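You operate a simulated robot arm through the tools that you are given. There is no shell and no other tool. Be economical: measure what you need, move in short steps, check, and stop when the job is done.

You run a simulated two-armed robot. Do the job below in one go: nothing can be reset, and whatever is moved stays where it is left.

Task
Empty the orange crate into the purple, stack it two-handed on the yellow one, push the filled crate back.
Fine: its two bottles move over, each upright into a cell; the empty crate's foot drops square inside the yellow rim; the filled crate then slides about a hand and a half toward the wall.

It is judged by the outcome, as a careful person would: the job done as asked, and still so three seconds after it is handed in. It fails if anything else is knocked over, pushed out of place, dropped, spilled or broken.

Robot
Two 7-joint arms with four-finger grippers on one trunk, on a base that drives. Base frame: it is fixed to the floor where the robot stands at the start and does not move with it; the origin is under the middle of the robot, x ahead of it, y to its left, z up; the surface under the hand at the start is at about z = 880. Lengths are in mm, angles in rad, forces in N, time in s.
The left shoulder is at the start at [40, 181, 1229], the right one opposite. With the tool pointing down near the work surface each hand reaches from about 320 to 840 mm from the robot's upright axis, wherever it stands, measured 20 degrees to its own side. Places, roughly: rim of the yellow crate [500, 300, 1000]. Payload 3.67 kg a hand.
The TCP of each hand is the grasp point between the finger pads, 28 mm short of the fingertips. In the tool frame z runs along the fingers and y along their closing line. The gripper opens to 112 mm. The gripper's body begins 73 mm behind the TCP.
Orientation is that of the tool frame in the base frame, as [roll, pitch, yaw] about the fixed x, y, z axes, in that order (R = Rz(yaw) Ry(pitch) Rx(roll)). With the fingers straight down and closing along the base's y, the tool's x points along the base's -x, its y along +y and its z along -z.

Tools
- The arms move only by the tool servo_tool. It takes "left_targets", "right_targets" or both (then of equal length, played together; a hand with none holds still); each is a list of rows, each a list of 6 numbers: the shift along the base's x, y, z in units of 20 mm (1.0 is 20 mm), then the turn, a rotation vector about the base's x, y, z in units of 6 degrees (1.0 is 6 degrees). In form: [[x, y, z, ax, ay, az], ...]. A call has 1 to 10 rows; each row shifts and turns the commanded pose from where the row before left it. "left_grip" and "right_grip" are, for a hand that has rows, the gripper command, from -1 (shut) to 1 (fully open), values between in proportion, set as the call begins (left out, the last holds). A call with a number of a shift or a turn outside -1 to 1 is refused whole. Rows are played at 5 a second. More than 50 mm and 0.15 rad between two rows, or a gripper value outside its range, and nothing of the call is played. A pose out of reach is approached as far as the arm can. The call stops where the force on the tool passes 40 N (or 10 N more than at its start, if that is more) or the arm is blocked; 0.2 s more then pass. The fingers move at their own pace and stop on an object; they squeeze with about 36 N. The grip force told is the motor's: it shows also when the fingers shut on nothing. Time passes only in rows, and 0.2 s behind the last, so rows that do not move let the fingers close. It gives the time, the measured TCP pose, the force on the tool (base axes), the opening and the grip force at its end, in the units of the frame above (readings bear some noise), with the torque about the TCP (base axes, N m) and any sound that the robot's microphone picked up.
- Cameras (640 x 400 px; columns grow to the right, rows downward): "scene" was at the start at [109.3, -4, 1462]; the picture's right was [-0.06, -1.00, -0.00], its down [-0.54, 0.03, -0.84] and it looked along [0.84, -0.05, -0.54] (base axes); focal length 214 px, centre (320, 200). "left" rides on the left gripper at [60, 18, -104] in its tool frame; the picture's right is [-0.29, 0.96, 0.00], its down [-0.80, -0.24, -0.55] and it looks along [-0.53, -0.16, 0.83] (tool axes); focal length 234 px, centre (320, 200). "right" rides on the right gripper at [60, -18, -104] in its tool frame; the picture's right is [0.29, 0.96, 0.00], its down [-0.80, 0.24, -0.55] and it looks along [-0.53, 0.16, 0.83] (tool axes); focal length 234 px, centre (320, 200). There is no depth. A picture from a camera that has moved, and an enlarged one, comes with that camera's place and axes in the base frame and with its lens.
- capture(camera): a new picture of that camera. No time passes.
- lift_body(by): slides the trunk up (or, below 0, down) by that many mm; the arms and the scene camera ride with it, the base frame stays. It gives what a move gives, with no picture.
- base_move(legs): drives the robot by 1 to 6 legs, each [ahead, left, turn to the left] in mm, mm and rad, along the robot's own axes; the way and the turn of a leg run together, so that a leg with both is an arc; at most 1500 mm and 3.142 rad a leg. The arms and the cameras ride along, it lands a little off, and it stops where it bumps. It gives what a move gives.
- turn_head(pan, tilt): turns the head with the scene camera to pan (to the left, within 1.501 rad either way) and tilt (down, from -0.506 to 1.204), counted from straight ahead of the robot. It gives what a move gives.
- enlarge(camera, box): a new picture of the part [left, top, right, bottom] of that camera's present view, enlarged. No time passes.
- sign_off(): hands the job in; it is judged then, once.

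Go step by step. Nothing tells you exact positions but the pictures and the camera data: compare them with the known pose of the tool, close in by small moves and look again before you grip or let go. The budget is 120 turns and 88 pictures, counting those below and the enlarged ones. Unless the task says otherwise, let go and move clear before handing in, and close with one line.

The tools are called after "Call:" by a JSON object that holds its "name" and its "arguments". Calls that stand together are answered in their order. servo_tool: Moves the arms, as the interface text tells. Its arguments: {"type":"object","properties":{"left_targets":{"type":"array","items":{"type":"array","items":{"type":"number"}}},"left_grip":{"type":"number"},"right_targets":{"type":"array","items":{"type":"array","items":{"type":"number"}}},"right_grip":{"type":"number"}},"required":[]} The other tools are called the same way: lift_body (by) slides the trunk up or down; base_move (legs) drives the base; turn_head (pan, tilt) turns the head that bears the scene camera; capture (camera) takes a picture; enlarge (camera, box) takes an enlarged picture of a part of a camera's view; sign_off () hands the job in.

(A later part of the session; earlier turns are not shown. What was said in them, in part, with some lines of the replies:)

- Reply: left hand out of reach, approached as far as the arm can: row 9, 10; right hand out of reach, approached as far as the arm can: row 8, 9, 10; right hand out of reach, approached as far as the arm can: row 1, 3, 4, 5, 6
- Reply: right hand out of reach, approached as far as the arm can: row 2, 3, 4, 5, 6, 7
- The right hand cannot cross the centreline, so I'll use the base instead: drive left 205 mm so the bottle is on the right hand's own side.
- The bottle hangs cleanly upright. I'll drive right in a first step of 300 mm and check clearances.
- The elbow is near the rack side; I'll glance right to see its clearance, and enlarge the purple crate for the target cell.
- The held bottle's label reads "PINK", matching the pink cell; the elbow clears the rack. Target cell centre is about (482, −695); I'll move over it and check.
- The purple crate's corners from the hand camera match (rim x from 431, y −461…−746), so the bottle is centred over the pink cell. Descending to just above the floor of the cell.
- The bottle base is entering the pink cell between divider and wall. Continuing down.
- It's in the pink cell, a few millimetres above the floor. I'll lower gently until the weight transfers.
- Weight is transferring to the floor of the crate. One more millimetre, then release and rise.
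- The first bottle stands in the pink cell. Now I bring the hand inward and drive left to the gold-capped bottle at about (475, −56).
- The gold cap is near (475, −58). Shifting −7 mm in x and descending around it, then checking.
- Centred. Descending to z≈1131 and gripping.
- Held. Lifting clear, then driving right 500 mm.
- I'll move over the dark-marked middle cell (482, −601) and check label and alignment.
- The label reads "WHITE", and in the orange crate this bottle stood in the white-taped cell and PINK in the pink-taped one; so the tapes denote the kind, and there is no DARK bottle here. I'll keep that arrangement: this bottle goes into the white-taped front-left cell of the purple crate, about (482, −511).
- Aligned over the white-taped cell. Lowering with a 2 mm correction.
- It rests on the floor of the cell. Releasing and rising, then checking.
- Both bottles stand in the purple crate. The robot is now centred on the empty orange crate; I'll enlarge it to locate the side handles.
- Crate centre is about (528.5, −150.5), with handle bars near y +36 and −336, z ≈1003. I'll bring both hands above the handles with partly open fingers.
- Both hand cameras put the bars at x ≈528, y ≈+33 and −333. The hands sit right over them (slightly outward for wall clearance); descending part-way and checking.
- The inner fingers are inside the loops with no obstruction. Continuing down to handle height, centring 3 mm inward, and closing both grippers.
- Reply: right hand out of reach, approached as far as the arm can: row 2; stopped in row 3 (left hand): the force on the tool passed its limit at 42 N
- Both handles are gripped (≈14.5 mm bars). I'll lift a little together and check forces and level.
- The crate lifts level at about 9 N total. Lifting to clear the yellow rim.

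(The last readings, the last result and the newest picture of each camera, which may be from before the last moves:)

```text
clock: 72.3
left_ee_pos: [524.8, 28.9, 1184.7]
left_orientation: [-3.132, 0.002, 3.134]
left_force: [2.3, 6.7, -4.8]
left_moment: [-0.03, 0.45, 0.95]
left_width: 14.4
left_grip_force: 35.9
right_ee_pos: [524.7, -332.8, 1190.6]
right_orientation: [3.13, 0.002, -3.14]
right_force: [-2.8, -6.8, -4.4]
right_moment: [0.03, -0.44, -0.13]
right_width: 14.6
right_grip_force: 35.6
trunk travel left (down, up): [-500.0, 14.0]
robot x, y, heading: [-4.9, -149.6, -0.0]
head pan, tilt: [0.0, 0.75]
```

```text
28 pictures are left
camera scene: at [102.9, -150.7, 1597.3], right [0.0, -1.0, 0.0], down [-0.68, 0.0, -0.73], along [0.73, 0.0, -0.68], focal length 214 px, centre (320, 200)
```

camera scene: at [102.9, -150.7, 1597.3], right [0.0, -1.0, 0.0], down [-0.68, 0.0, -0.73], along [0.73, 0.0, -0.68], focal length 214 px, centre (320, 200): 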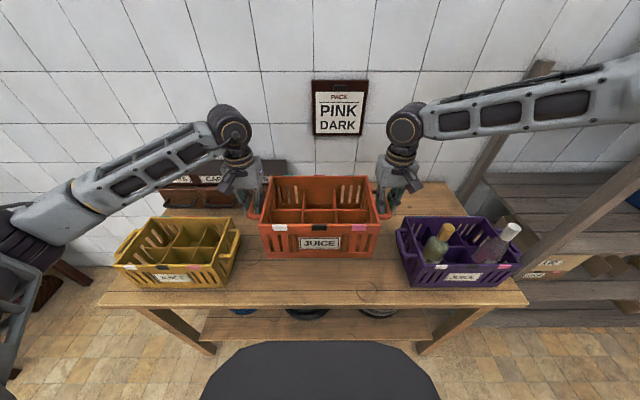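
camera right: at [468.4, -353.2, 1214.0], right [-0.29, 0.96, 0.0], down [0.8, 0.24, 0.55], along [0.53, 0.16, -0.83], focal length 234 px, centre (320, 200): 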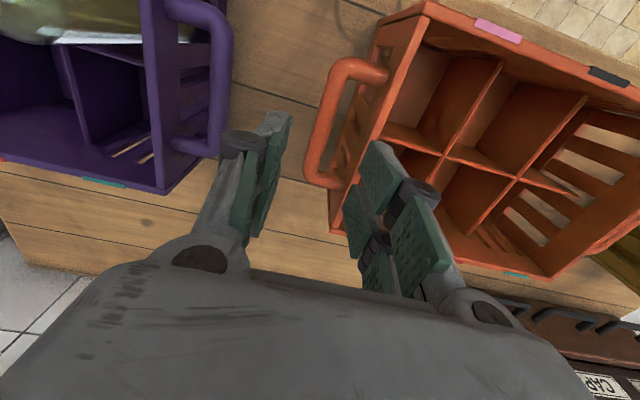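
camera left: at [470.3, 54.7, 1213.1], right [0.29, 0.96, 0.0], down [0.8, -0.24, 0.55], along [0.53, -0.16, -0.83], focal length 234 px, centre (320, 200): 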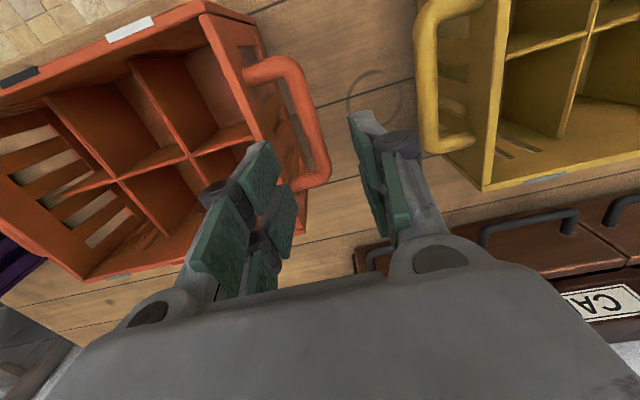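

Crate is clear and level. Driving left 464 mm to bring it over the yellow crate.

Call:
{"name": "base_move", "arguments": {"legs": [[0, 464, 0]]}}

Call:
{"name": "enlarge", "arguments": {"camera": "scene", "box": [240, 165, 400, 295]}}

Call:
{"name": "capture", "arguments": {"camera": "right"}}

Call:
{"name": "capture", "arguments": {"camera": "left"}}

```text
clock: 75.1
left_ee_pos: [524.2, 481.5, 1185.1]
left_orientation: [-3.133, 0.0, 3.141]
left_force: [2.1, 11.9, -3.6]
left_moment: [-0.07, -0.08, 0.97]
left_width: 14.1
left_grip_force: 36.2
right_ee_pos: [526.6, 118.1, 1189.2]
right_orientation: [3.129, 0.001, -3.136]
right_force: [-1.3, -12.1, -3.9]
right_moment: [0.0, 0.08, -0.13]
right_width: 14.6
right_grip_force: 36.1
trunk travel left (down, up): [-500.0, 14.0]
robot x, y, heading: [-2.8, 303.7, 0.005]
head pan, tilt: [0.0, 0.75]
```

```text
3.08 times, centred on (320, 230) of scene
camera zoom: at [103.7, 298.9, 1597.2], right [0.0, -1.0, 0.0], down [-0.68, 0.0, -0.73], along [0.73, 0.0, -0.68], focal length 660 px, centre (320, 108)
```

zoom: 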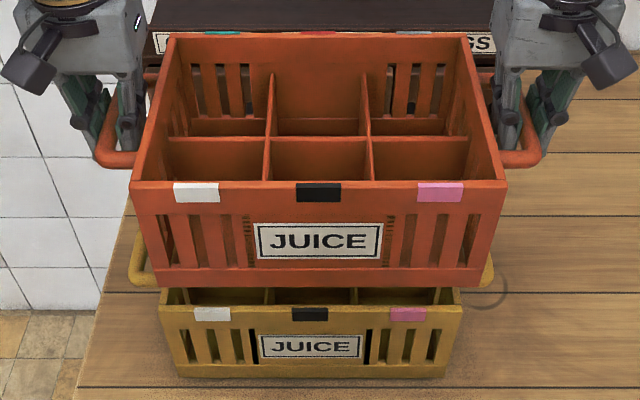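

```text
26 pictures are left
camera right: at [465.4, 99.1, 1293.0], right [-0.29, 0.96, 0.01], down [0.8, 0.24, 0.56], along [0.53, 0.17, -0.83], focal length 234 px, centre (320, 200)
```

right: 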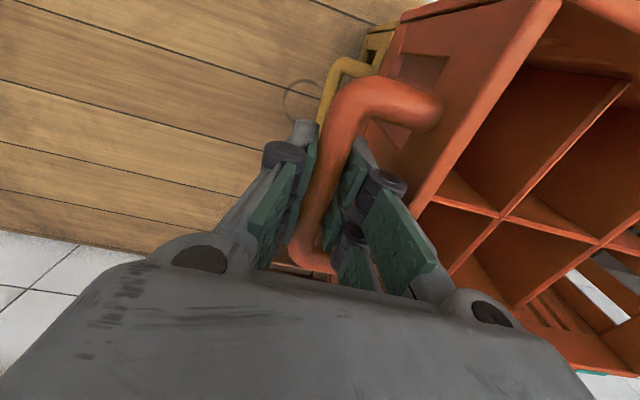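

```text
25 pictures are left
camera left: at [464.6, 500.7, 1289.0], right [0.29, 0.96, -0.01], down [0.8, -0.24, 0.56], along [0.53, -0.17, -0.83], focal length 234 px, centre (320, 200)
```

left: 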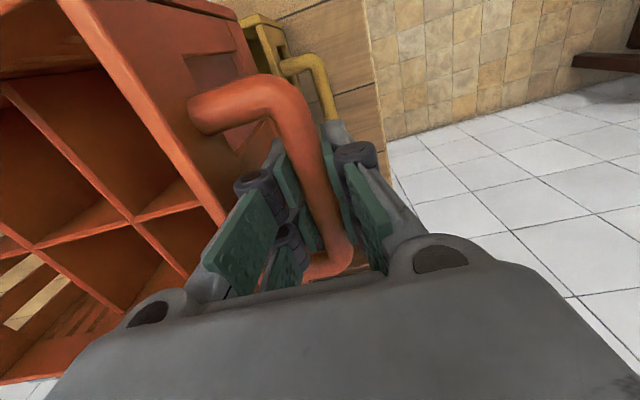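

The orange crate is above the yellow one but about 9 mm short in y, with a hint of yaw (~0.01 rad) and some tension between the hands. I'll correct these and zoom in.

Call:
{"name": "servo_tool", "arguments": {"left_targets": [[0.05, 0.2, 0, 0, 0, 0], [0.05, 0.2, 0, 0, 0, 0]], "right_targets": [[-0.05, 0.25, 0, 0, 0, 0], [-0.05, 0.25, 0, 0, 0, 0]]}}

Call:
{"name": "enlarge", "arguments": {"camera": "scene", "box": [270, 225, 320, 290]}}

Call:
{"name": "enlarge", "arguments": {"camera": "scene", "box": [320, 225, 370, 290]}}

```text
clock: 75.7
left_ee_pos: [528.7, 490.8, 1184.9]
left_orientation: [-3.134, -0.002, 3.139]
left_force: [-4.8, 12.1, -4.5]
left_moment: [-0.09, -0.53, -0.68]
left_width: 14.6
left_grip_force: 35.7
right_ee_pos: [524.5, 128.9, 1189.6]
right_orientation: [3.132, 0.001, -3.139]
right_force: [5.3, -12.1, -4.6]
right_moment: [0.01, 0.52, -1.19]
right_width: 14.8
right_grip_force: 35.4
trunk travel left (down, up): [-500.0, 14.0]
robot x, y, heading: [2.1, 300.0, -0.003]
head pan, tilt: [0.0, 0.75]
```

```text
6.15 times, centred on (295, 258) of scene
camera zoom: at [103.6, 300.4, 1597.2], right [0.0, -1.0, 0.0], down [-0.68, 0.0, -0.73], along [0.73, 0.0, -0.68], focal length 1320 px, centre (474, -154)
```

zoom: 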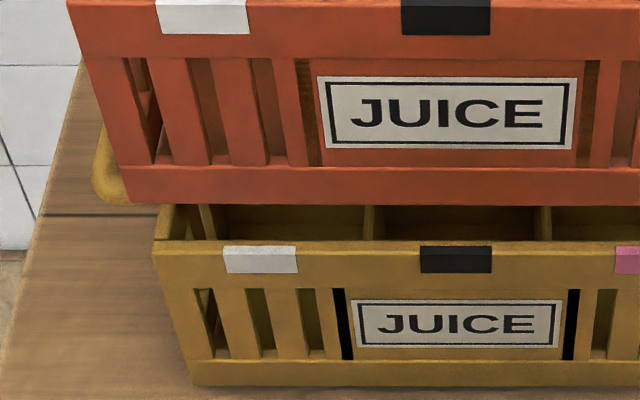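

```text
6.15 times, centred on (345, 258) of scene
camera zoom: at [103.6, 300.4, 1597.2], right [0.0, -1.0, 0.0], down [-0.68, 0.0, -0.73], along [0.73, 0.0, -0.68], focal length 1320 px, centre (166, -154)
```

zoom: 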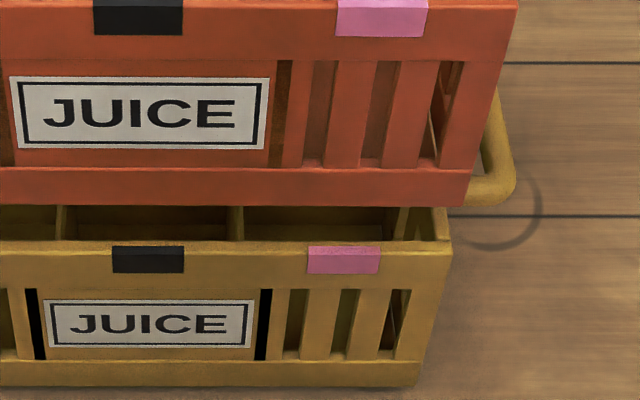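

Label-to-label comparison shows orange about 3 mm too far left and 3 mm too far forward with ~1–2 mm yaw. Correcting, with a slight squeeze to relax the tension.

Call:
{"name": "servo_tool", "arguments": {"left_targets": [[-0.18, -0.2, 0, 0, 0, 0], [0, 0, 0, 0, 0, 0]], "right_targets": [[-0.07, -0.08, 0, 0, 0, 0], [0, 0, 0, 0, 0, 0]]}}

Call:
{"name": "servo_tool", "arguments": {"left_targets": [[0, 0, -0.5, 0, 0, 0], [0, 0, -0.5, 0, 0, 0]], "right_targets": [[0, 0, -0.5, 0, 0, 0], [0, 0, -0.5, 0, 0, 0]]}}

Call:
{"name": "enlarge", "arguments": {"camera": "scene", "box": [270, 225, 320, 290]}}

Call:
{"name": "enlarge", "arguments": {"camera": "scene", "box": [320, 225, 370, 290]}}

```text
clock: 76.3
left_ee_pos: [524.6, 488.5, 1185.5]
left_orientation: [-3.137, 0.0, -3.141]
left_force: [-2.8, 36.0, -4.0]
left_moment: [-0.15, 0.65, -0.47]
left_width: 14.5
left_grip_force: 36.0
right_ee_pos: [522.6, 126.3, 1189.1]
right_orientation: [3.136, -0.001, -3.137]
right_force: [3.3, -36.0, -4.3]
right_moment: [-0.09, -0.64, -0.68]
right_width: 14.8
right_grip_force: 36.5
trunk travel left (down, up): [-500.0, 14.0]
robot x, y, heading: [5.8, 302.1, 0.002]
head pan, tilt: [0.0, 0.75]
```

```text
clock: 76.9
left_ee_pos: [525.3, 488.5, 1163.4]
left_orientation: [-3.137, 0.0, -3.141]
left_force: [-2.7, 43.3, -4.4]
left_moment: [-0.14, 0.27, -0.53]
left_width: 14.6
left_grip_force: 35.9
right_ee_pos: [520.9, 126.9, 1168.4]
right_orientation: [3.136, -0.001, -3.139]
right_force: [2.2, -42.6, -3.2]
right_moment: [0.04, -0.27, -0.82]
right_width: 14.6
right_grip_force: 36.0
trunk travel left (down, up): [-500.0, 14.0]
robot x, y, heading: [-2.9, 297.2, 0.005]
head pan, tilt: [0.0, 0.75]
```

```text
6.15 times, centred on (295, 258) of scene
camera zoom: at [104.2, 300.8, 1597.1], right [0.0, -1.0, 0.0], down [-0.68, 0.0, -0.73], along [0.73, 0.0, -0.68], focal length 1320 px, centre (474, -154)
```

zoom: 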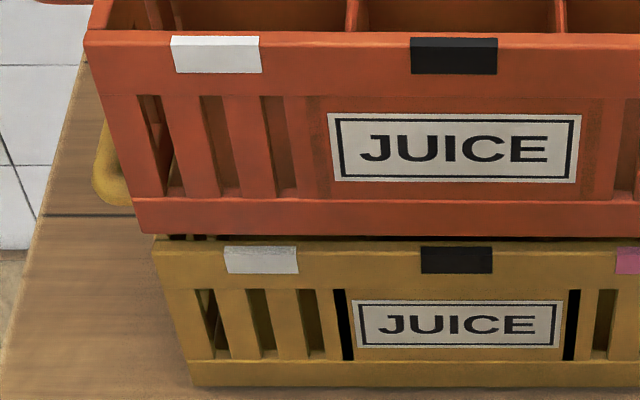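

```text
6.15 times, centred on (345, 258) of scene
camera zoom: at [104.2, 300.8, 1597.1], right [0.0, -1.0, 0.0], down [-0.68, 0.0, -0.73], along [0.73, 0.0, -0.68], focal length 1320 px, centre (166, -154)
```

zoom: 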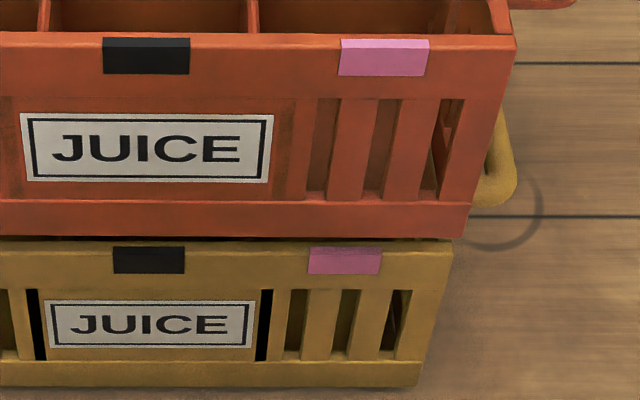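

Alignment in x and y is now within 1 mm, but the hands are compressing the crate (±43 N) and there is about 2.5 mm yaw. I'll spread the hands 4 mm and take out the yaw.

Call:
{"name": "servo_tool", "arguments": {"left_targets": [[-0.065, 0.1, 0, 0, 0, 0], [0, 0.1, 0, 0, 0, 0]], "right_targets": [[0.065, -0.1, 0, 0, 0, 0], [0, -0.1, 0, 0, 0, 0]]}}

Call:
{"name": "enlarge", "arguments": {"camera": "scene", "box": [255, 205, 385, 290]}}

```text
clock: 77.5
left_ee_pos: [523.3, 488.5, 1164.0]
left_orientation: [-3.129, 0.002, 3.14]
left_force: [1.7, 10.1, -4.7]
left_moment: [-0.03, 0.07, 1.16]
left_width: 14.5
left_grip_force: 36.2
right_ee_pos: [523.0, 126.6, 1168.2]
right_orientation: [3.127, 0.0, -3.135]
right_force: [-1.3, -9.3, -5.3]
right_moment: [-0.08, -0.06, -0.76]
right_width: 14.7
right_grip_force: 36.2
trunk travel left (down, up): [-500.0, 14.0]
robot x, y, heading: [-2.9, 299.1, 0.001]
head pan, tilt: [0.0, 0.75]
```

```text
4.71 times, centred on (320, 248) of scene
camera zoom: at [103.9, 300.8, 1597.2], right [0.0, -1.0, 0.0], down [-0.68, 0.0, -0.73], along [0.73, 0.0, -0.68], focal length 1009 px, centre (320, -24)
```

zoom: 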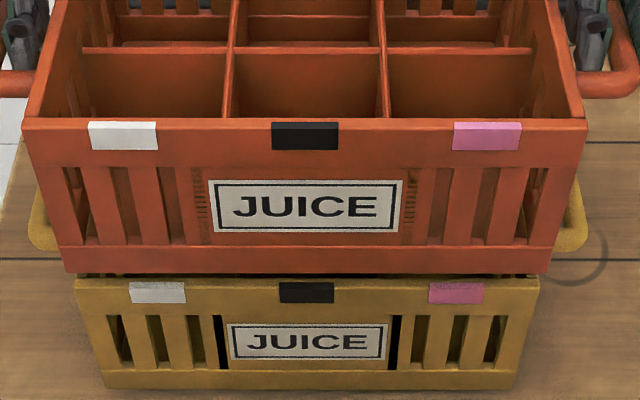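

Now well aligned with low tension. Lowering in small steps, watching the forces.

Call:
{"name": "servo_tool", "arguments": {"left_targets": [[0, 0.02, -0.25, 0, 0, 0], [0, 0.02, -0.25, 0, 0, 0], [0, 0, -0.25, 0, 0, 0]], "right_targets": [[0, -0.02, -0.25, 0, 0, 0], [0, -0.02, -0.25, 0, 0, 0], [0, 0, -0.25, 0, 0, 0]]}}

Call:
{"name": "enlarge", "arguments": {"camera": "scene", "box": [255, 205, 385, 290]}}

```text
clock: 78.3
left_ee_pos: [521.7, 490.0, 1149.3]
left_orientation: [-3.127, 0.003, 3.136]
left_force: [3.2, -27.3, -4.6]
left_moment: [0.14, -0.45, 1.47]
left_width: 14.7
left_grip_force: 36.2
right_ee_pos: [523.3, 126.6, 1155.2]
right_orientation: [3.127, 0.002, -3.133]
right_force: [-2.9, 27.5, -4.4]
right_moment: [0.03, 0.44, -0.21]
right_width: 14.6
right_grip_force: 36.4
trunk travel left (down, up): [-500.0, 14.0]
robot x, y, heading: [-5.9, 297.3, 0.002]
head pan, tilt: [0.0, 0.75]
```

```text
4.71 times, centred on (320, 248) of scene
camera zoom: at [103.7, 300.8, 1597.2], right [0.0, -1.0, 0.0], down [-0.68, 0.0, -0.73], along [0.73, 0.0, -0.68], focal length 1009 px, centre (320, -24)
```

zoom: 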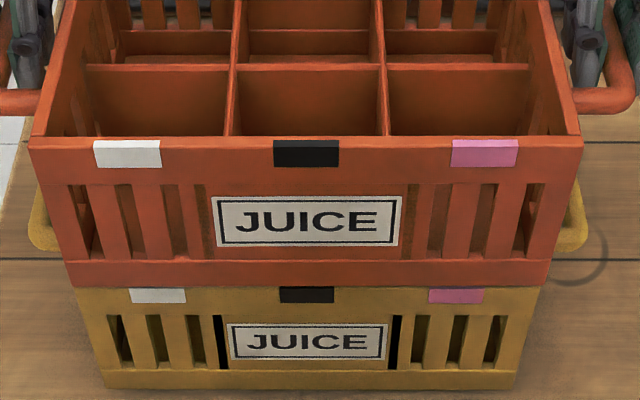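

Still hanging freely just at rim height. Relieving the outward tension and continuing down in small steps.

Call:
{"name": "servo_tool", "arguments": {"left_targets": [[0.03, -0.05, -0.1, 0, 0, 0], [0, 0, -0.15, 0, 0, 0], [0, 0, -0.15, 0, 0, 0]], "right_targets": [[-0.03, 0.05, -0.1, 0, 0, 0], [0, 0, -0.15, 0, 0, 0], [0, 0, -0.15, 0, 0, 0]]}}

Call:
{"name": "enlarge", "arguments": {"camera": "scene", "box": [255, 205, 385, 290]}}

```text
clock: 79.1
left_ee_pos: [521.4, 489.8, 1143.5]
left_orientation: [-3.125, 0.008, 3.138]
left_force: [8.7, -36.9, 11.3]
left_moment: [0.06, 1.2, 1.21]
left_width: 14.4
left_grip_force: 36.2
right_ee_pos: [522.5, 125.6, 1148.9]
right_orientation: [3.128, 0.008, -3.135]
right_force: [-2.5, 35.5, 13.3]
right_moment: [0.11, 1.05, -0.16]
right_width: 14.7
right_grip_force: 36.0
trunk travel left (down, up): [-500.0, 14.0]
robot x, y, heading: [0.5, 297.6, 0.005]
head pan, tilt: [0.0, 0.75]
```

```text
4.71 times, centred on (320, 248) of scene
camera zoom: at [100.8, 300.4, 1597.7], right [0.0, -1.0, 0.0], down [-0.68, 0.0, -0.73], along [0.73, 0.0, -0.68], focal length 1009 px, centre (320, -24)
```

zoom: 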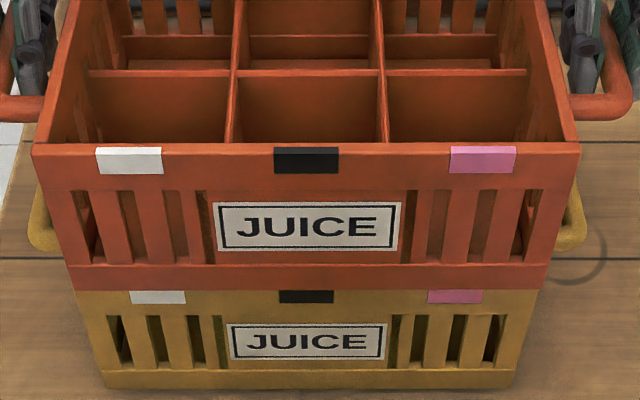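

Contact is on the front edge (moment about y), so the foot needs to go a little toward the wall. I'll raise 5 mm, relieve tension, and shift +3 mm in x.

Call:
{"name": "servo_tool", "arguments": {"left_targets": [[0, -0.06, 0.25, 0, 0, 0], [0.15, 0, 0, 0, 0, 0], [0, 0, 0, 0, 0, 0]], "right_targets": [[0, 0.06, 0.25, 0, 0, 0], [0.15, 0, 0, 0, 0, 0], [0, 0, 0, 0, 0, 0]]}}

Call:
{"name": "enlarge", "arguments": {"camera": "scene", "box": [255, 205, 385, 290]}}

```text
clock: 79.9
left_ee_pos: [526.3, 489.4, 1145.6]
left_orientation: [-3.129, 0.001, 3.139]
left_force: [1.2, -28.2, -4.1]
left_moment: [0.23, -0.16, 0.67]
left_width: 14.4
left_grip_force: 36.1
right_ee_pos: [526.4, 126.0, 1151.1]
right_orientation: [3.131, 0.002, -3.136]
right_force: [-0.6, 27.7, -3.6]
right_moment: [0.11, 0.14, -0.46]
right_width: 14.8
right_grip_force: 36.0
trunk travel left (down, up): [-500.0, 14.0]
robot x, y, heading: [1.5, 300.0, 0.003]
head pan, tilt: [0.0, 0.75]
```

```text
4.71 times, centred on (320, 248) of scene
camera zoom: at [103.9, 300.7, 1597.1], right [0.0, -1.0, 0.0], down [-0.68, 0.0, -0.73], along [0.73, 0.0, -0.68], focal length 1009 px, centre (320, -24)
```

zoom: 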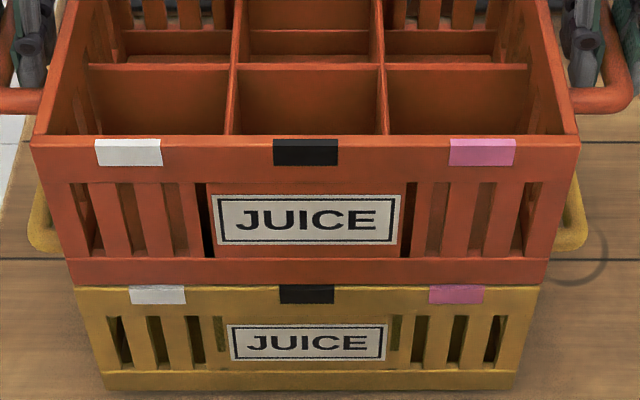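

I need to see the foot and rim detail closely before pressing further.

Call:
{"name": "enlarge", "arguments": {"camera": "scene", "box": [262, 252, 292, 271]}}

Call:
{"name": "enlarge", "arguments": {"camera": "right", "box": [300, 0, 480, 120]}}

```text
16.00 times, centred on (277, 262) of scene
camera zoom: at [103.9, 300.7, 1597.1], right [0.0, -1.0, 0.0], down [-0.68, 0.0, -0.73], along [0.73, 0.0, -0.68], focal length 3432 px, centre (1008, -784)
```

zoom: 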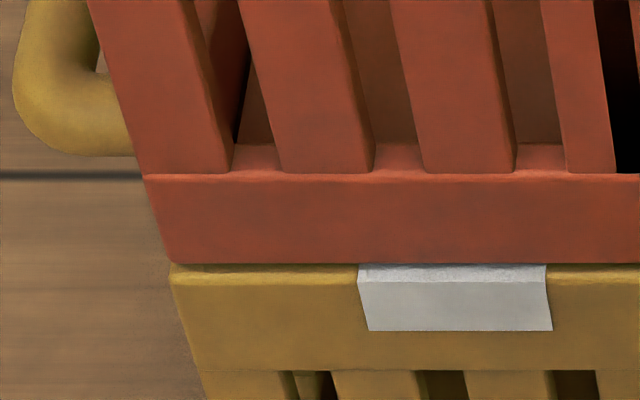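

```text
3.33 times, centred on (390, 60) of right
camera zoom: at [465.8, 106.8, 1254.8], right [-0.29, 0.96, 0.01], down [0.8, 0.24, 0.56], along [0.53, 0.17, -0.83], focal length 781 px, centre (87, 667)
```

zoom: 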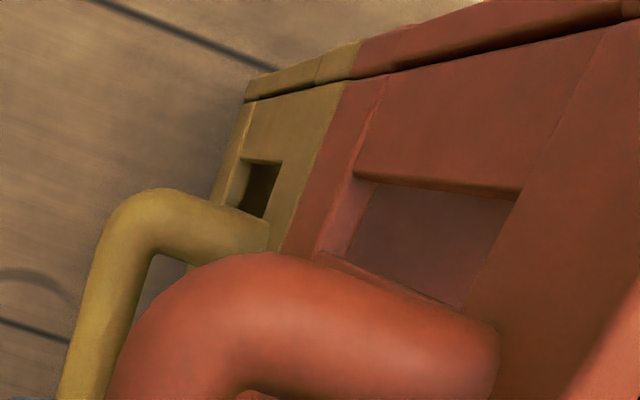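

The orange band bottom is flush-sized with the yellow rim, with a ~3 mm gap now; at the last contact the band met the rim. I'll bring x back 1.5 mm, relax the tension, and lower again to seat it.

Call:
{"name": "servo_tool", "arguments": {"left_targets": [[-0.075, -0.07, 0, 0, 0, 0], [0, 0, -0.1, 0, 0, 0], [0, 0, -0.05, 0, 0, 0]], "right_targets": [[-0.075, 0.07, 0, 0, 0, 0], [0, 0, -0.1, 0, 0, 0], [0, 0, -0.05, 0, 0, 0]]}}

Call:
{"name": "enlarge", "arguments": {"camera": "scene", "box": [262, 252, 292, 271]}}

Call:
{"name": "enlarge", "arguments": {"camera": "scene", "box": [348, 252, 378, 271]}}

```text
clock: 80.7
left_ee_pos: [526.5, 489.7, 1144.5]
left_orientation: [-3.132, 0.003, -3.14]
left_force: [1.8, -6.3, -4.0]
left_moment: [0.12, 0.11, 0.5]
left_width: 14.3
left_grip_force: 35.9
right_ee_pos: [524.0, 127.2, 1149.2]
right_orientation: [3.132, 0.001, -3.136]
right_force: [-0.6, 6.2, -0.9]
right_moment: [-0.01, -0.15, -0.19]
right_width: 14.6
right_grip_force: 36.2
trunk travel left (down, up): [-500.0, 14.0]
robot x, y, heading: [1.9, 298.4, -0.004]
head pan, tilt: [0.0, 0.75]
```

```text
16.00 times, centred on (277, 262) of scene
camera zoom: at [103.2, 300.7, 1597.3], right [0.0, -1.0, 0.0], down [-0.68, 0.0, -0.73], along [0.73, 0.0, -0.68], focal length 3432 px, centre (1008, -784)
```

zoom: 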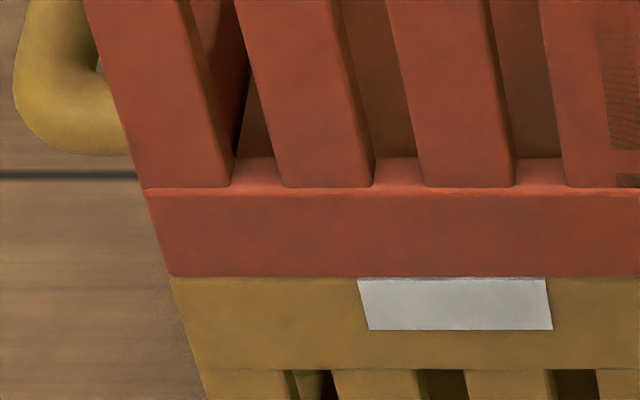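

```text
16.00 times, centred on (363, 262) of scene
camera zoom: at [103.2, 300.7, 1597.3], right [0.0, -1.0, 0.0], down [-0.68, 0.0, -0.73], along [0.73, 0.0, -0.68], focal length 3432 px, centre (-368, -784)
```

zoom: 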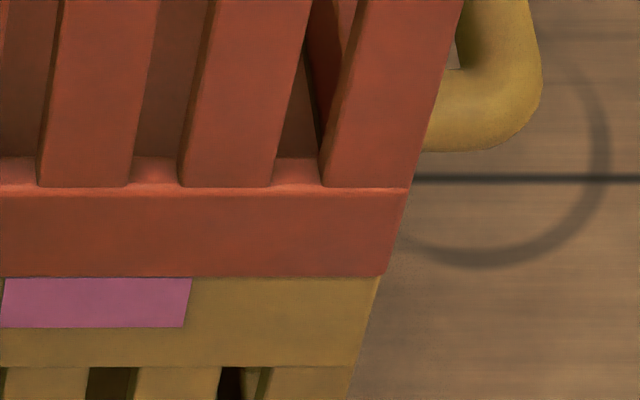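

Front corners line up on both sides and the right side is starting to bear. Lowering 2 mm more.

Call:
{"name": "servo_tool", "arguments": {"left_targets": [[0, 0, -0.06, 0, 0, 0], [0, 0, -0.06, 0, 0, 0]], "right_targets": [[0, 0, -0.05, 0, 0, 0], [0, 0, -0.03, 0, 0, 0]]}}

Call:
{"name": "enlarge", "arguments": {"camera": "scene", "box": [262, 252, 292, 271]}}

```text
clock: 81.3
left_ee_pos: [525.4, 487.9, 1143.3]
left_orientation: [-3.132, 0.005, 3.141]
left_force: [6.2, 5.7, 9.7]
left_moment: [-0.05, 1.11, 0.52]
left_width: 14.5
left_grip_force: 35.8
right_ee_pos: [525.7, 126.8, 1148.7]
right_orientation: [3.132, 0.003, -3.137]
right_force: [-0.7, -5.7, 16.2]
right_moment: [-0.05, 0.94, -0.02]
right_width: 14.7
right_grip_force: 36.1
trunk travel left (down, up): [-500.0, 14.0]
robot x, y, heading: [1.4, 298.0, -0.001]
head pan, tilt: [0.0, 0.75]
```

```text
16.00 times, centred on (277, 262) of scene
camera zoom: at [101.8, 301.1, 1597.6], right [0.0, -1.0, 0.0], down [-0.68, 0.0, -0.73], along [0.73, 0.0, -0.68], focal length 3432 px, centre (1008, -784)
```

zoom: 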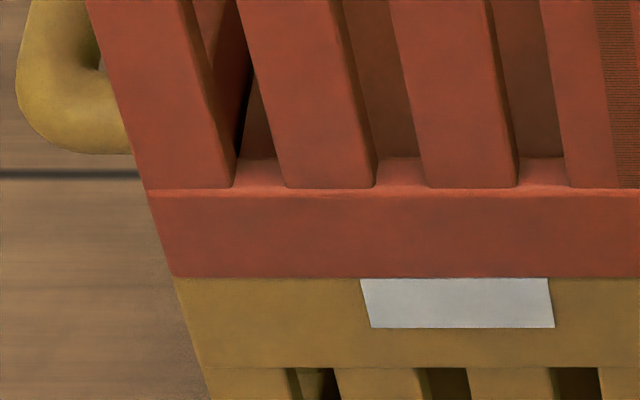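

The load rests on the yellow rim. I'll ease the pressure off, then open both grippers to the narrow opening.

Call:
{"name": "servo_tool", "arguments": {"left_targets": [[0, 0, 0.04, 0, 0, 0]], "right_targets": [[0, 0, 0.05, 0, 0, 0]]}}

Call:
{"name": "servo_tool", "arguments": {"left_targets": [[0, 0, 0, 0, 0, 0], [0, 0, 0, 0, 0, 0], [0, 0, 0, 0, 0, 0]], "right_targets": [[0, 0, 0, 0, 0, 0], [0, 0, 0, 0, 0, 0], [0, 0, 0, 0, 0, 0]], "left_grip": -0.3, "right_grip": -0.3}}

Call:
{"name": "enlarge", "arguments": {"camera": "scene", "box": [240, 180, 400, 295]}}

```text
clock: 81.7
left_ee_pos: [524.1, 489.9, 1143.2]
left_orientation: [-3.133, 0.006, -3.138]
left_force: [6.6, 12.3, 5.7]
left_moment: [-0.03, -0.64, 0.79]
left_width: 14.2
left_grip_force: 35.6
right_ee_pos: [524.8, 127.5, 1149.3]
right_orientation: [3.133, 0.004, -3.137]
right_force: [-1.3, -10.7, 15.2]
right_moment: [0.01, -0.31, 0.08]
right_width: 14.6
right_grip_force: 35.7
trunk travel left (down, up): [-500.0, 14.0]
robot x, y, heading: [-5.4, 295.1, 0.003]
head pan, tilt: [0.0, 0.75]
```

```text
clock: 82.5
left_ee_pos: [525.8, 488.3, 1141.0]
left_orientation: [-3.132, 0.0, 3.139]
left_force: [-0.1, 12.2, -4.2]
left_moment: [-0.13, 0.05, 0.12]
left_width: 32.5
left_grip_force: 0.1
right_ee_pos: [524.8, 126.9, 1148.5]
right_orientation: [3.133, 0.0, -3.137]
right_force: [-0.4, -12.5, -4.6]
right_moment: [0.15, -0.01, -0.07]
right_width: 32.3
right_grip_force: 0.1
trunk travel left (down, up): [-500.0, 14.0]
robot x, y, heading: [0.3, 298.3, 0.006]
head pan, tilt: [0.0, 0.75]
```

```text
3.48 times, centred on (320, 238) of scene
camera zoom: at [103.6, 300.7, 1597.1], right [0.0, -1.0, 0.0], down [-0.68, 0.0, -0.73], along [0.73, 0.0, -0.68], focal length 746 px, centre (320, 70)
```

zoom: 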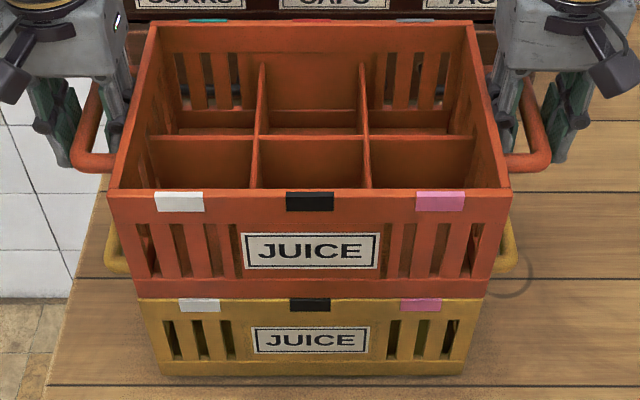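

The grippers are open but still carry load: the inner knuckles press on the crate's side walls. I'll narrow the opening slightly so nothing wedges.

Call:
{"name": "servo_tool", "arguments": {"left_targets": [[0, 0, 0, 0, 0, 0], [0, 0, 0, 0, 0, 0]], "right_targets": [[0, 0, 0, 0, 0, 0], [0, 0, 0, 0, 0, 0]], "left_grip": -0.6, "right_grip": -0.6}}

Call:
{"name": "enlarge", "arguments": {"camera": "right", "box": [200, 80, 440, 260]}}

```text
clock: 83.1
left_ee_pos: [523.9, 487.7, 1143.5]
left_orientation: [-3.132, 0.002, 3.138]
left_force: [0.5, -0.2, -0.2]
left_moment: [-0.02, -0.01, -0.04]
left_width: 22.3
left_grip_force: 0.1
right_ee_pos: [525.0, 127.9, 1149.1]
right_orientation: [3.131, 0.002, -3.136]
right_force: [0.9, -0.6, 0.4]
right_moment: [0.01, 0.01, 0.01]
right_width: 22.4
right_grip_force: 0.1
trunk travel left (down, up): [-500.0, 14.0]
robot x, y, heading: [-3.6, 297.8, 0.002]
head pan, tilt: [0.0, 0.75]
```

```text
2.22 times, centred on (320, 170) of right
camera zoom: at [464.6, 107.8, 1251.5], right [-0.29, 0.96, 0.01], down [0.79, 0.24, 0.56], along [0.53, 0.17, -0.83], focal length 520 px, centre (320, 267)
```

zoom: 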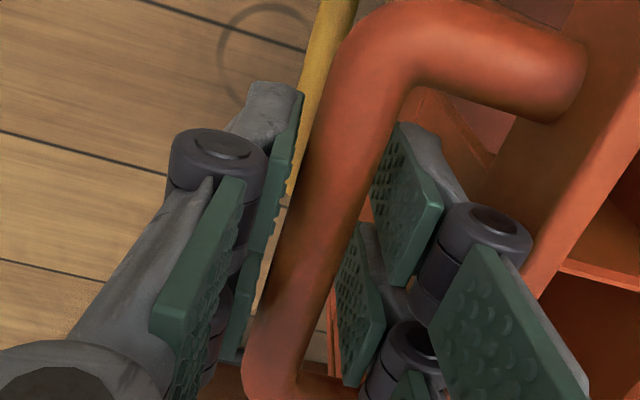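

All forces are zero; the crate rests on its own. Raising both hands straight out.

Call:
{"name": "servo_tool", "arguments": {"left_targets": [[0, 0, 0.4, 0, 0, 0], [0, 0, 0.5, 0, 0, 0], [0, 0, 0.6, 0, 0, 0], [0, 0, 1, 0, 0, 0], [0, 0, 1, 0, 0, 0], [0, 0, 1, 0, 0, 0]], "right_targets": [[0, -0.06, 0.4, 0, 0, 0], [0, 0, 0.5, 0, 0, 0], [0, 0, 0.6, 0, 0, 0], [0, 0, 1, 0, 0, 0], [0, 0, 1, 0, 0, 0], [0, 0, 1, 0, 0, 0]]}}

Call:
{"name": "enlarge", "arguments": {"camera": "scene", "box": [240, 180, 400, 295]}}

Call:
{"name": "enlarge", "arguments": {"camera": "scene", "box": [262, 252, 292, 271]}}

```text
clock: 84.5
left_ee_pos: [523.9, 488.2, 1232.5]
left_orientation: [-3.131, 0.002, 3.139]
left_force: [0.0, 0.8, 0.3]
left_moment: [-0.04, -0.02, -0.01]
left_width: 22.5
left_grip_force: 0.0
right_ee_pos: [522.5, 125.7, 1238.3]
right_orientation: [3.131, 0.002, -3.136]
right_force: [-0.2, 0.2, 0.1]
right_moment: [-0.01, 0.01, 0.03]
right_width: 22.4
right_grip_force: 0.1
trunk travel left (down, up): [-500.0, 14.0]
robot x, y, heading: [-0.7, 301.4, 0.0]
head pan, tilt: [0.0, 0.75]
```

```text
3.48 times, centred on (320, 238) of scene
camera zoom: at [102.2, 300.6, 1597.3], right [0.0, -1.0, 0.0], down [-0.68, 0.0, -0.73], along [0.73, 0.0, -0.68], focal length 746 px, centre (320, 70)
```

zoom: 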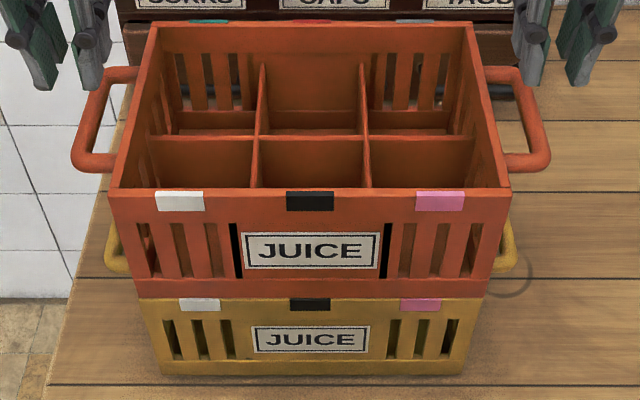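

```text
16.00 times, centred on (277, 262) of scene
camera zoom: at [102.2, 300.6, 1597.3], right [0.0, -1.0, 0.0], down [-0.68, 0.0, -0.73], along [0.73, 0.0, -0.68], focal length 3432 px, centre (1008, -784)
```

zoom: 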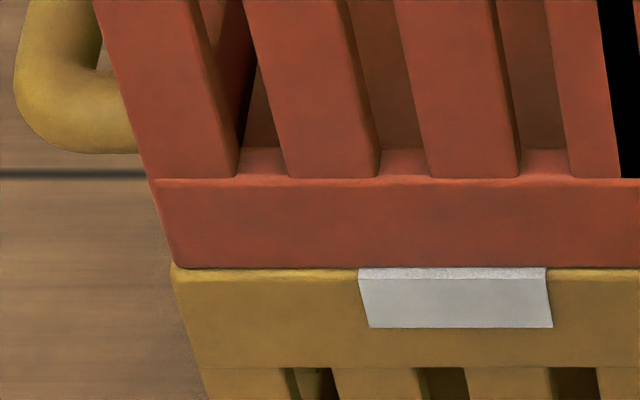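

The stack stands by itself. I'll tilt the right hand so its camera looks sideways at the seam between the two crates.

Call:
{"name": "servo_tool", "arguments": {"right_targets": [[0.5, -1, 0, 0, 0, 0], [0.5, -1, 0, 0, 0, 0], [0.5, -1, 0, 1, 0, 0], [0.5, -1, 0, 1, 0, 0], [0.5, -1, 0, 1, 0, 0], [0.5, -0.9, 0, 1, 0, 0], [0.4, 0, -1, 1, 0, 0], [0, 0, -1, 0, 0, 0], [0, 0, -1, 0, 0, 0], [0, 0, -1, 0, 0, 0]]}}

Call:
{"name": "servo_tool", "arguments": {"right_targets": [[0, 0, -1, 0, 0, 0], [0, 0, -1, 0, 0, 0], [0, 0, -1, 0, 0, 0], [0, 0, -1, 0, 0, 0], [0, 0, -1, 0, 0, 0]]}}

Call:
{"name": "capture", "arguments": {"camera": "right"}}

```text
clock: 86.7
left_ee_pos: [524.6, 487.1, 1232.5]
left_orientation: [-3.131, 0.002, 3.14]
left_force: [-0.6, 0.2, 0.0]
left_moment: [-0.03, 0.02, 0.03]
left_width: 22.3
left_grip_force: 0.0
right_ee_pos: [591.0, 7.8, 1157.8]
right_orientation: [2.609, 0.004, -3.139]
right_force: [0.4, 0.4, -0.7]
right_moment: [-0.01, 0.01, -0.02]
right_width: 22.4
right_grip_force: 0.2
trunk travel left (down, up): [-500.0, 14.0]
robot x, y, heading: [-0.1, 299.1, 0.002]
head pan, tilt: [0.0, 0.75]
```

```text
clock: 87.9
left_ee_pos: [525.5, 489.5, 1231.8]
left_orientation: [-3.131, 0.001, 3.14]
left_force: [-0.2, -0.2, 0.3]
left_moment: [0.02, -0.03, 0.03]
left_width: 22.2
left_grip_force: 0.2
right_ee_pos: [592.6, 9.4, 1057.9]
right_orientation: [2.608, 0.003, -3.139]
right_force: [-0.2, 0.4, -0.6]
right_moment: [0.0, 0.03, 0.02]
right_width: 22.5
right_grip_force: 0.0
trunk travel left (down, up): [-500.0, 14.0]
robot x, y, heading: [-2.7, 298.0, -0.003]
head pan, tilt: [0.0, 0.75]
```

```text
7 pictures are left
camera right: at [531.6, -60.2, 1137.9], right [-0.29, 0.82, 0.49], down [0.8, -0.07, 0.6], along [0.53, 0.56, -0.63], focal length 234 px, centre (320, 200)
```

right: 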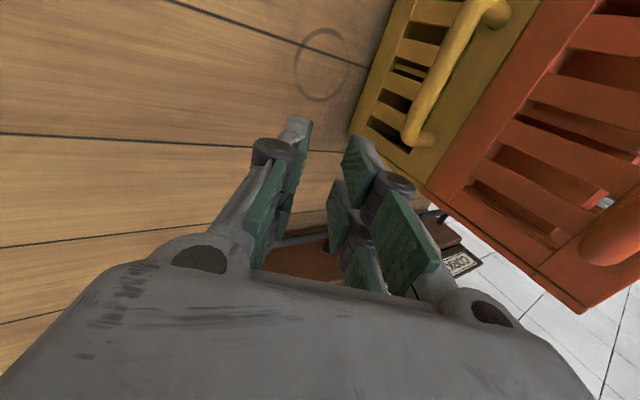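

Call:
{"name": "enlarge", "arguments": {"camera": "right", "box": [395, 60, 555, 215]}}

```text
2.58 times, centred on (475, 138) of right
camera zoom: at [531.6, -60.2, 1137.9], right [-0.29, 0.82, 0.49], down [0.8, -0.07, 0.6], along [0.53, 0.56, -0.63], focal length 604 px, centre (-80, 361)
```

zoom: 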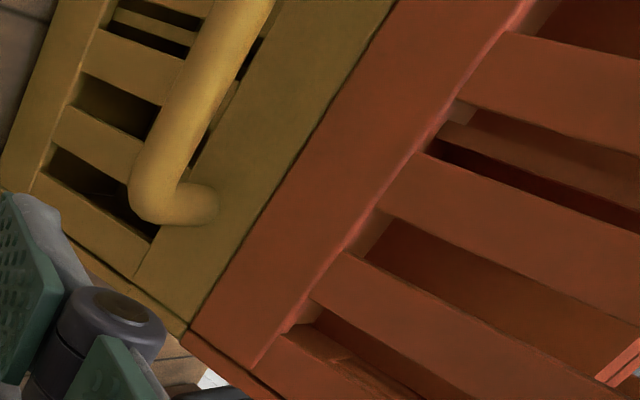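

The seam is tight along its whole length and the corners match: the stack is properly seated. Now I withdraw both hands, straighten the right one, and go to the purple crate.

Call:
{"name": "servo_tool", "arguments": {"left_targets": [[0, 0, 1, 0, 0, 0], [0, 0, 1, 0, 0, 0], [0, 0, 1, 0, 0, 0], [0, 0, 1, 0, 0, 0], [0, 0, 1, 0, 0, 0], [0, 0, 1, 0, 0, 0], [0, 0, 1, 0, 0, 0], [-1, 0, 0, 0, 0, 0], [-1, 0, 0, 0, 0, 0], [-1, 0, 0, 0, 0, 0]], "right_targets": [[0, 0, 1, -1, 0, 0], [0, 0, 1, -1, 0, 0], [0, 0, 1, -1, 0, 0], [0, 0, 1, -1, 0, 0], [0, 0, 1, -1, 0, 0], [-1, 0, 1, 0, 0, 0], [-1, 0, 1, 0, 0, 0], [-1, 0, 1, 0, 0, 0], [-1, 0, 1, 0, 0, 0], [-1, 0, 1, 0, 0, 0]], "right_grip": 1}}

Call:
{"name": "servo_tool", "arguments": {"right_targets": [[-1, 0, 0, 0, 0, 0], [-1, 0, 0, 0, 0, 0], [-1, 0, 0, 0, 0, 0], [-1, 0, 0, 0, 0, 0], [-1, 0, 0, 0, 0, 0]]}}

Call:
{"name": "base_move", "arguments": {"legs": [[0, -703, 0]]}}

```text
clock: 90.1
left_ee_pos: [461.9, 485.8, 1373.7]
left_orientation: [-3.132, 0.002, 3.138]
left_force: [-1.4, -1.0, -0.4]
left_moment: [-0.02, -0.03, 0.02]
left_width: 22.1
left_grip_force: 0.0
right_ee_pos: [488.8, 6.1, 1260.9]
right_orientation: [3.132, 0.005, -3.137]
right_force: [0.1, -0.7, 0.2]
right_moment: [0.0, 0.01, 0.0]
right_width: 112.0
right_grip_force: 0.0
trunk travel left (down, up): [-500.0, 14.0]
robot x, y, heading: [0.4, 300.2, 0.001]
head pan, tilt: [0.0, 0.75]
```

```text
clock: 91.3
left_ee_pos: [462.3, 486.3, 1372.6]
left_orientation: [-3.131, 0.004, 3.14]
left_force: [-0.4, -0.4, 0.3]
left_moment: [0.03, -0.03, -0.02]
left_width: 22.4
left_grip_force: 0.1
right_ee_pos: [389.8, 7.4, 1259.6]
right_orientation: [3.131, 0.004, -3.136]
right_force: [0.1, -0.1, -0.3]
right_moment: [0.0, -0.03, 0.02]
right_width: 111.9
right_grip_force: 0.0
trunk travel left (down, up): [-500.0, 14.0]
robot x, y, heading: [-1.2, 300.1, 0.007]
head pan, tilt: [0.0, 0.75]
```

```text
clock: 95.3
left_ee_pos: [465.3, -218.1, 1371.1]
left_orientation: [-3.131, 0.002, -3.14]
left_force: [0.3, 0.6, -0.7]
left_moment: [0.03, -0.01, 0.01]
left_width: 22.3
left_grip_force: 0.1
right_ee_pos: [393.9, -699.2, 1259.6]
right_orientation: [3.131, 0.002, -3.133]
right_force: [-0.5, -0.2, -0.1]
right_moment: [-0.01, -0.04, 0.01]
right_width: 111.9
right_grip_force: 0.2
trunk travel left (down, up): [-500.0, 14.0]
robot x, y, heading: [2.3, -406.0, 0.004]
head pan, tilt: [0.0, 0.75]
```

Positioning in front of the purple crate's middle (y −604), lowering the trunk back, then the hand to z ≈960 with fingers wide open for a two-point push.

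Call:
{"name": "servo_tool", "arguments": {"right_targets": [[-0.2, 1, 0, 0, 0, 0], [-0.2, 1, 0, 0, 0, 0], [-0.2, 1, 0, 0, 0, 0], [0, 1, 0, 0, 0, 0], [0, 0.75, 0, 0, 0, 0]]}}

Call:
{"name": "lift_body", "arguments": {"by": -150}}

Call:
{"name": "servo_tool", "arguments": {"right_targets": [[0, 0, -1, 0, 0, 0], [0, 0, -1, 0, 0, 0], [0, 0, -1, 0, 0, 0], [0, 0, -1, 0, 0, 0], [0, 0, -1, 0, 0, 0], [0, 0, -1, 0, 0, 0], [0, 0, -1, 0, 0, 0]]}}

Call:
{"name": "capture", "arguments": {"camera": "scene"}}

```text
clock: 96.5
left_ee_pos: [466.6, -218.3, 1371.9]
left_orientation: [-3.131, 0.001, 3.141]
left_force: [1.3, -0.7, 0.6]
left_moment: [-0.01, -0.01, 0.01]
left_width: 22.5
left_grip_force: 0.0
right_ee_pos: [382.9, -603.8, 1259.3]
right_orientation: [3.132, 0.001, -3.132]
right_force: [-0.4, 0.5, -0.2]
right_moment: [0.01, 0.02, 0.01]
right_width: 112.1
right_grip_force: 0.0
trunk travel left (down, up): [-500.0, 14.0]
robot x, y, heading: [0.5, -406.6, 0.009]
head pan, tilt: [0.0, 0.75]
```

```text
clock: 98.2
left_ee_pos: [465.6, -219.6, 1222.9]
left_orientation: [-3.13, 0.002, -3.141]
left_force: [0.0, 0.7, -0.6]
left_moment: [-0.01, -0.01, -0.03]
left_width: 22.5
left_grip_force: 0.1
right_ee_pos: [382.2, -604.2, 1109.0]
right_orientation: [3.131, 0.001, -3.133]
right_force: [-0.3, 0.5, 0.5]
right_moment: [0.0, -0.01, 0.0]
right_width: 112.1
right_grip_force: 0.1
trunk travel left (down, up): [-350.0, 164.0]
robot x, y, heading: [0.7, -404.0, -0.0]
head pan, tilt: [0.0, 0.75]
```

```text
clock: 99.8
left_ee_pos: [466.7, -220.6, 1222.2]
left_orientation: [-3.132, 0.001, 3.141]
left_force: [0.0, 0.0, -0.3]
left_moment: [0.02, -0.01, -0.03]
left_width: 22.4
left_grip_force: 0.0
right_ee_pos: [382.7, -605.6, 968.6]
right_orientation: [3.13, 0.003, -3.132]
right_force: [0.8, 0.2, -0.9]
right_moment: [0.0, 0.02, 0.02]
right_width: 112.1
right_grip_force: 0.1
trunk travel left (down, up): [-350.0, 164.0]
robot x, y, heading: [3.1, -407.7, 0.005]
head pan, tilt: [0.0, 0.75]
```

```text
5 pictures are left
camera scene: at [105.5, -406.7, 1446.4], right [0.0, -1.0, 0.0], down [-0.68, 0.0, -0.73], along [0.73, 0.0, -0.68], focal length 214 px, centre (320, 200)
```

scene: 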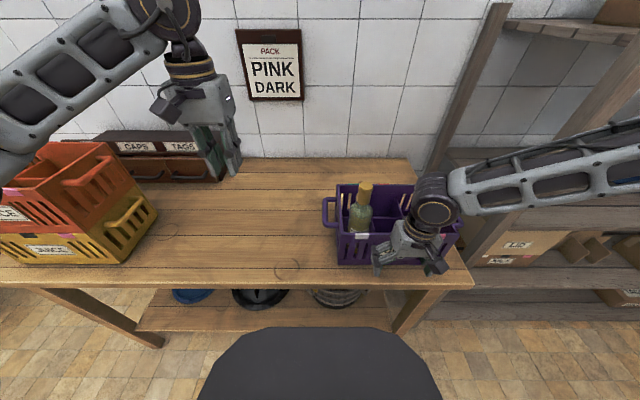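

Fingers stand in front of the crate's middle. Approaching and starting a slow push.

Call:
{"name": "servo_tool", "arguments": {"right_targets": [[0.8, 0, -0.2, 0, 0, 0], [0.6, 0, -0.2, 0, 0, 0], [0.3, 0, 0, 0, 0, 0], [0.3, 0, 0, 0, 0, 0], [0.3, 0, 0, 0, 0, 0], [0.3, 0, 0, 0, 0, 0]]}}

```text
clock: 101.2
left_ee_pos: [464.1, -219.0, 1222.4]
left_orientation: [-3.131, 0.002, -3.141]
left_force: [0.2, 0.0, 0.9]
left_moment: [-0.01, 0.01, -0.02]
left_width: 22.4
left_grip_force: 0.1
right_ee_pos: [433.1, -604.8, 959.9]
right_orientation: [3.133, 0.003, -3.134]
right_force: [-5.1, -0.4, -0.1]
right_moment: [-0.07, 0.05, -0.15]
right_width: 112.1
right_grip_force: 0.1
trunk travel left (down, up): [-350.0, 164.0]
robot x, y, heading: [1.8, -410.3, 0.004]
head pan, tilt: [0.0, 0.75]
```

Contact with about 5 N. Continuing the push gently.

Call:
{"name": "servo_tool", "arguments": {"right_targets": [[0.3, 0, 0, 0, 0, 0], [0.3, 0, 0, 0, 0, 0], [0.3, 0, 0, 0, 0, 0], [0.3, 0, 0, 0, 0, 0], [0.3, 0, 0, 0, 0, 0], [0.3, 0, 0, 0, 0, 0], [0.3, 0, 0, 0, 0, 0], [0.3, 0, 0, 0, 0, 0], [0.3, 0, 0, 0, 0, 0], [0.3, 0, 0, 0, 0, 0]]}}

Call:
{"name": "capture", "arguments": {"camera": "scene"}}

```text
clock: 103.4
left_ee_pos: [464.5, -220.5, 1220.7]
left_orientation: [-3.132, 0.001, 3.141]
left_force: [0.1, 0.3, -0.9]
left_moment: [0.0, 0.0, 0.0]
left_width: 22.3
left_grip_force: 0.2
right_ee_pos: [493.8, -604.9, 960.7]
right_orientation: [3.131, 0.001, -3.132]
right_force: [-7.4, 0.9, 0.4]
right_moment: [-0.13, 0.06, -0.07]
right_width: 111.8
right_grip_force: 0.1
trunk travel left (down, up): [-350.0, 164.0]
robot x, y, heading: [3.7, -408.6, 0.002]
head pan, tilt: [0.0, 0.75]
```

```text
4 pictures are left
camera scene: at [104.1, -406.5, 1446.5], right [0.0, -1.0, 0.0], down [-0.68, 0.0, -0.73], along [0.73, 0.0, -0.68], focal length 214 px, centre (320, 200)
```

scene: 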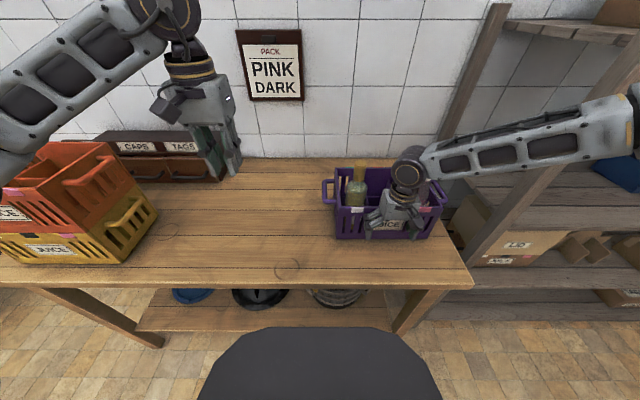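

The crate slides straight, about 70 mm so far, bottles steady. Pushing another 80 mm.

Call:
{"name": "servo_tool", "arguments": {"right_targets": [[0.4, 0, 0, 0, 0, 0], [0.4, 0, 0, 0, 0, 0], [0.4, 0, 0, 0, 0, 0], [0.4, 0, 0, 0, 0, 0], [0.4, 0, 0, 0, 0, 0], [0.4, 0, 0, 0, 0, 0], [0.4, 0, 0, 0, 0, 0], [0.4, 0, 0, 0, 0, 0], [0.4, 0, 0, 0, 0, 0], [0.2, 0, 0, 0, 0, 0]]}}

Call:
{"name": "enlarge", "arguments": {"camera": "scene", "box": [310, 150, 450, 250]}}

```text
clock: 105.6
left_ee_pos: [464.8, -219.2, 1222.2]
left_orientation: [-3.132, 0.002, -3.141]
left_force: [-0.8, 0.3, 0.1]
left_moment: [-0.01, 0.01, 0.01]
left_width: 22.1
left_grip_force: 0.1
right_ee_pos: [570.4, -603.5, 961.5]
right_orientation: [3.13, 0.0, -3.132]
right_force: [-8.4, -0.1, 1.8]
right_moment: [0.06, 0.03, 0.0]
right_width: 111.8
right_grip_force: 0.1
trunk travel left (down, up): [-350.0, 164.0]
robot x, y, heading: [3.1, -407.8, 0.01]
head pan, tilt: [0.0, 0.75]
```

```text
4.00 times, centred on (380, 200) of scene
camera zoom: at [103.6, -406.6, 1446.6], right [0.0, -1.0, 0.0], down [-0.68, 0.0, -0.73], along [0.73, 0.0, -0.68], focal length 858 px, centre (80, 200)
```

zoom: 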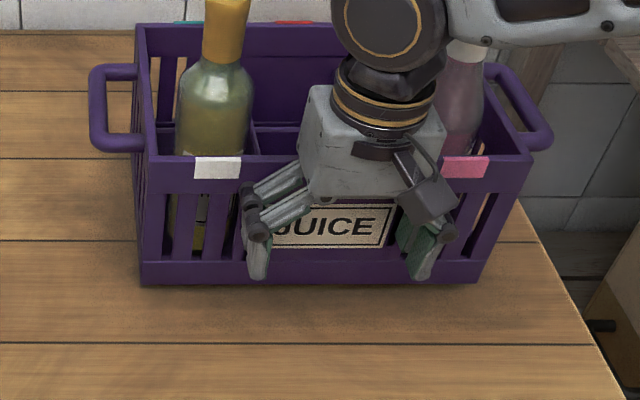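

The crate's front is now at x ≈604, about 170 mm back and still square, roughly a hand and a half. Retracting the hand straight back and up.

Call:
{"name": "servo_tool", "arguments": {"right_targets": [[-0.5, 0, 0, 0, 0, 0], [-1, 0, 0, 0, 0, 0], [-1, 0, 0, 0, 0, 0], [-1, 0, 0, 0, 0, 0], [-1, 0, 0, 0, 0, 0], [-1, 0, 0, 0, 0, 0], [-1, 0, 0, 0, 0, 0], [-1, 0, 0, 0, 0, 0], [0, 0, 1, 0, 0, 0], [0, 0, 1, 0, 0, 0]]}}

Call:
{"name": "servo_tool", "arguments": {"right_targets": [[0, 0, 1, 0, 0, 0], [0, 0, 1, 0, 0, 0], [0, 0, 1, 0, 0, 0], [0, 0, 1, 0, 0, 0], [0, 0, 1, 0, 0, 0], [0, 0, 1, 0, 0, 0], [0, 0, 1, 0, 0, 0]]}}

Call:
{"name": "turn_head", "arguments": {"pan": 0.15, "tilt": 0.65}}

Call:
{"name": "capture", "arguments": {"camera": "scene"}}

```text
clock: 107.8
left_ee_pos: [465.1, -219.3, 1221.6]
left_orientation: [-3.13, 0.002, -3.141]
left_force: [0.0, -0.2, -0.4]
left_moment: [-0.01, 0.0, -0.02]
left_width: 22.6
left_grip_force: 0.2
right_ee_pos: [418.4, -605.3, 1001.4]
right_orientation: [3.131, 0.003, -3.133]
right_force: [-0.4, 0.1, -0.1]
right_moment: [-0.04, -0.04, 0.01]
right_width: 112.1
right_grip_force: 0.0
trunk travel left (down, up): [-350.0, 164.0]
robot x, y, heading: [3.5, -407.1, 0.006]
head pan, tilt: [0.0, 0.75]
```

```text
clock: 109.4
left_ee_pos: [464.3, -219.3, 1221.0]
left_orientation: [-3.13, 0.003, -3.141]
left_force: [-0.1, 0.0, 0.5]
left_moment: [-0.01, 0.01, 0.0]
left_width: 22.2
left_grip_force: 0.0
right_ee_pos: [418.3, -606.8, 1139.7]
right_orientation: [3.131, 0.002, -3.133]
right_force: [-0.1, 0.8, 0.4]
right_moment: [-0.01, -0.01, 0.01]
right_width: 112.1
right_grip_force: 0.1
trunk travel left (down, up): [-350.0, 164.0]
robot x, y, heading: [0.5, -409.5, 0.007]
head pan, tilt: [0.0, 0.75]
```

```text
clock: 110.1
left_ee_pos: [465.7, -219.0, 1221.5]
left_orientation: [-3.131, 0.004, 3.141]
left_force: [0.6, 0.5, 0.0]
left_moment: [-0.03, 0.01, 0.0]
left_width: 22.3
left_grip_force: 0.1
right_ee_pos: [418.8, -607.0, 1139.1]
right_orientation: [3.131, 0.001, -3.133]
right_force: [0.6, 0.0, 0.9]
right_moment: [-0.03, -0.01, -0.02]
right_width: 112.1
right_grip_force: 0.1
trunk travel left (down, up): [-350.0, 164.0]
robot x, y, heading: [1.3, -409.5, 0.006]
head pan, tilt: [0.15, 0.649]
```

```text
2 pictures are left
camera scene: at [107.9, -393.7, 1455.0], right [0.15, -0.99, 0.0], down [-0.6, -0.09, -0.8], along [0.79, 0.12, -0.61], focal length 214 px, centre (320, 200)
```

scene: 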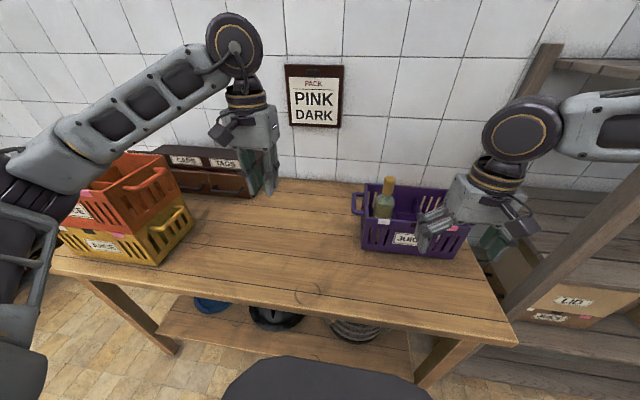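

The stack stands square on the yellow crate. The purple crate, with both bottles upright, has slid back straight, and both hands are clear.

Call:
{"name": "sign_off", "arguments": {}}

```text
The job is handed in.
```

The job is handed in: both bottles are upright in the purple crate, the empty orange crate is seated on the yellow one, and the purple crate is about 170 mm nearer the wall. The wall sign says "PACK PINK DARK", but the bottles are labelled PINK and WHITE, so I put each in the cell with its matching tape, as they stood in the orange crate.
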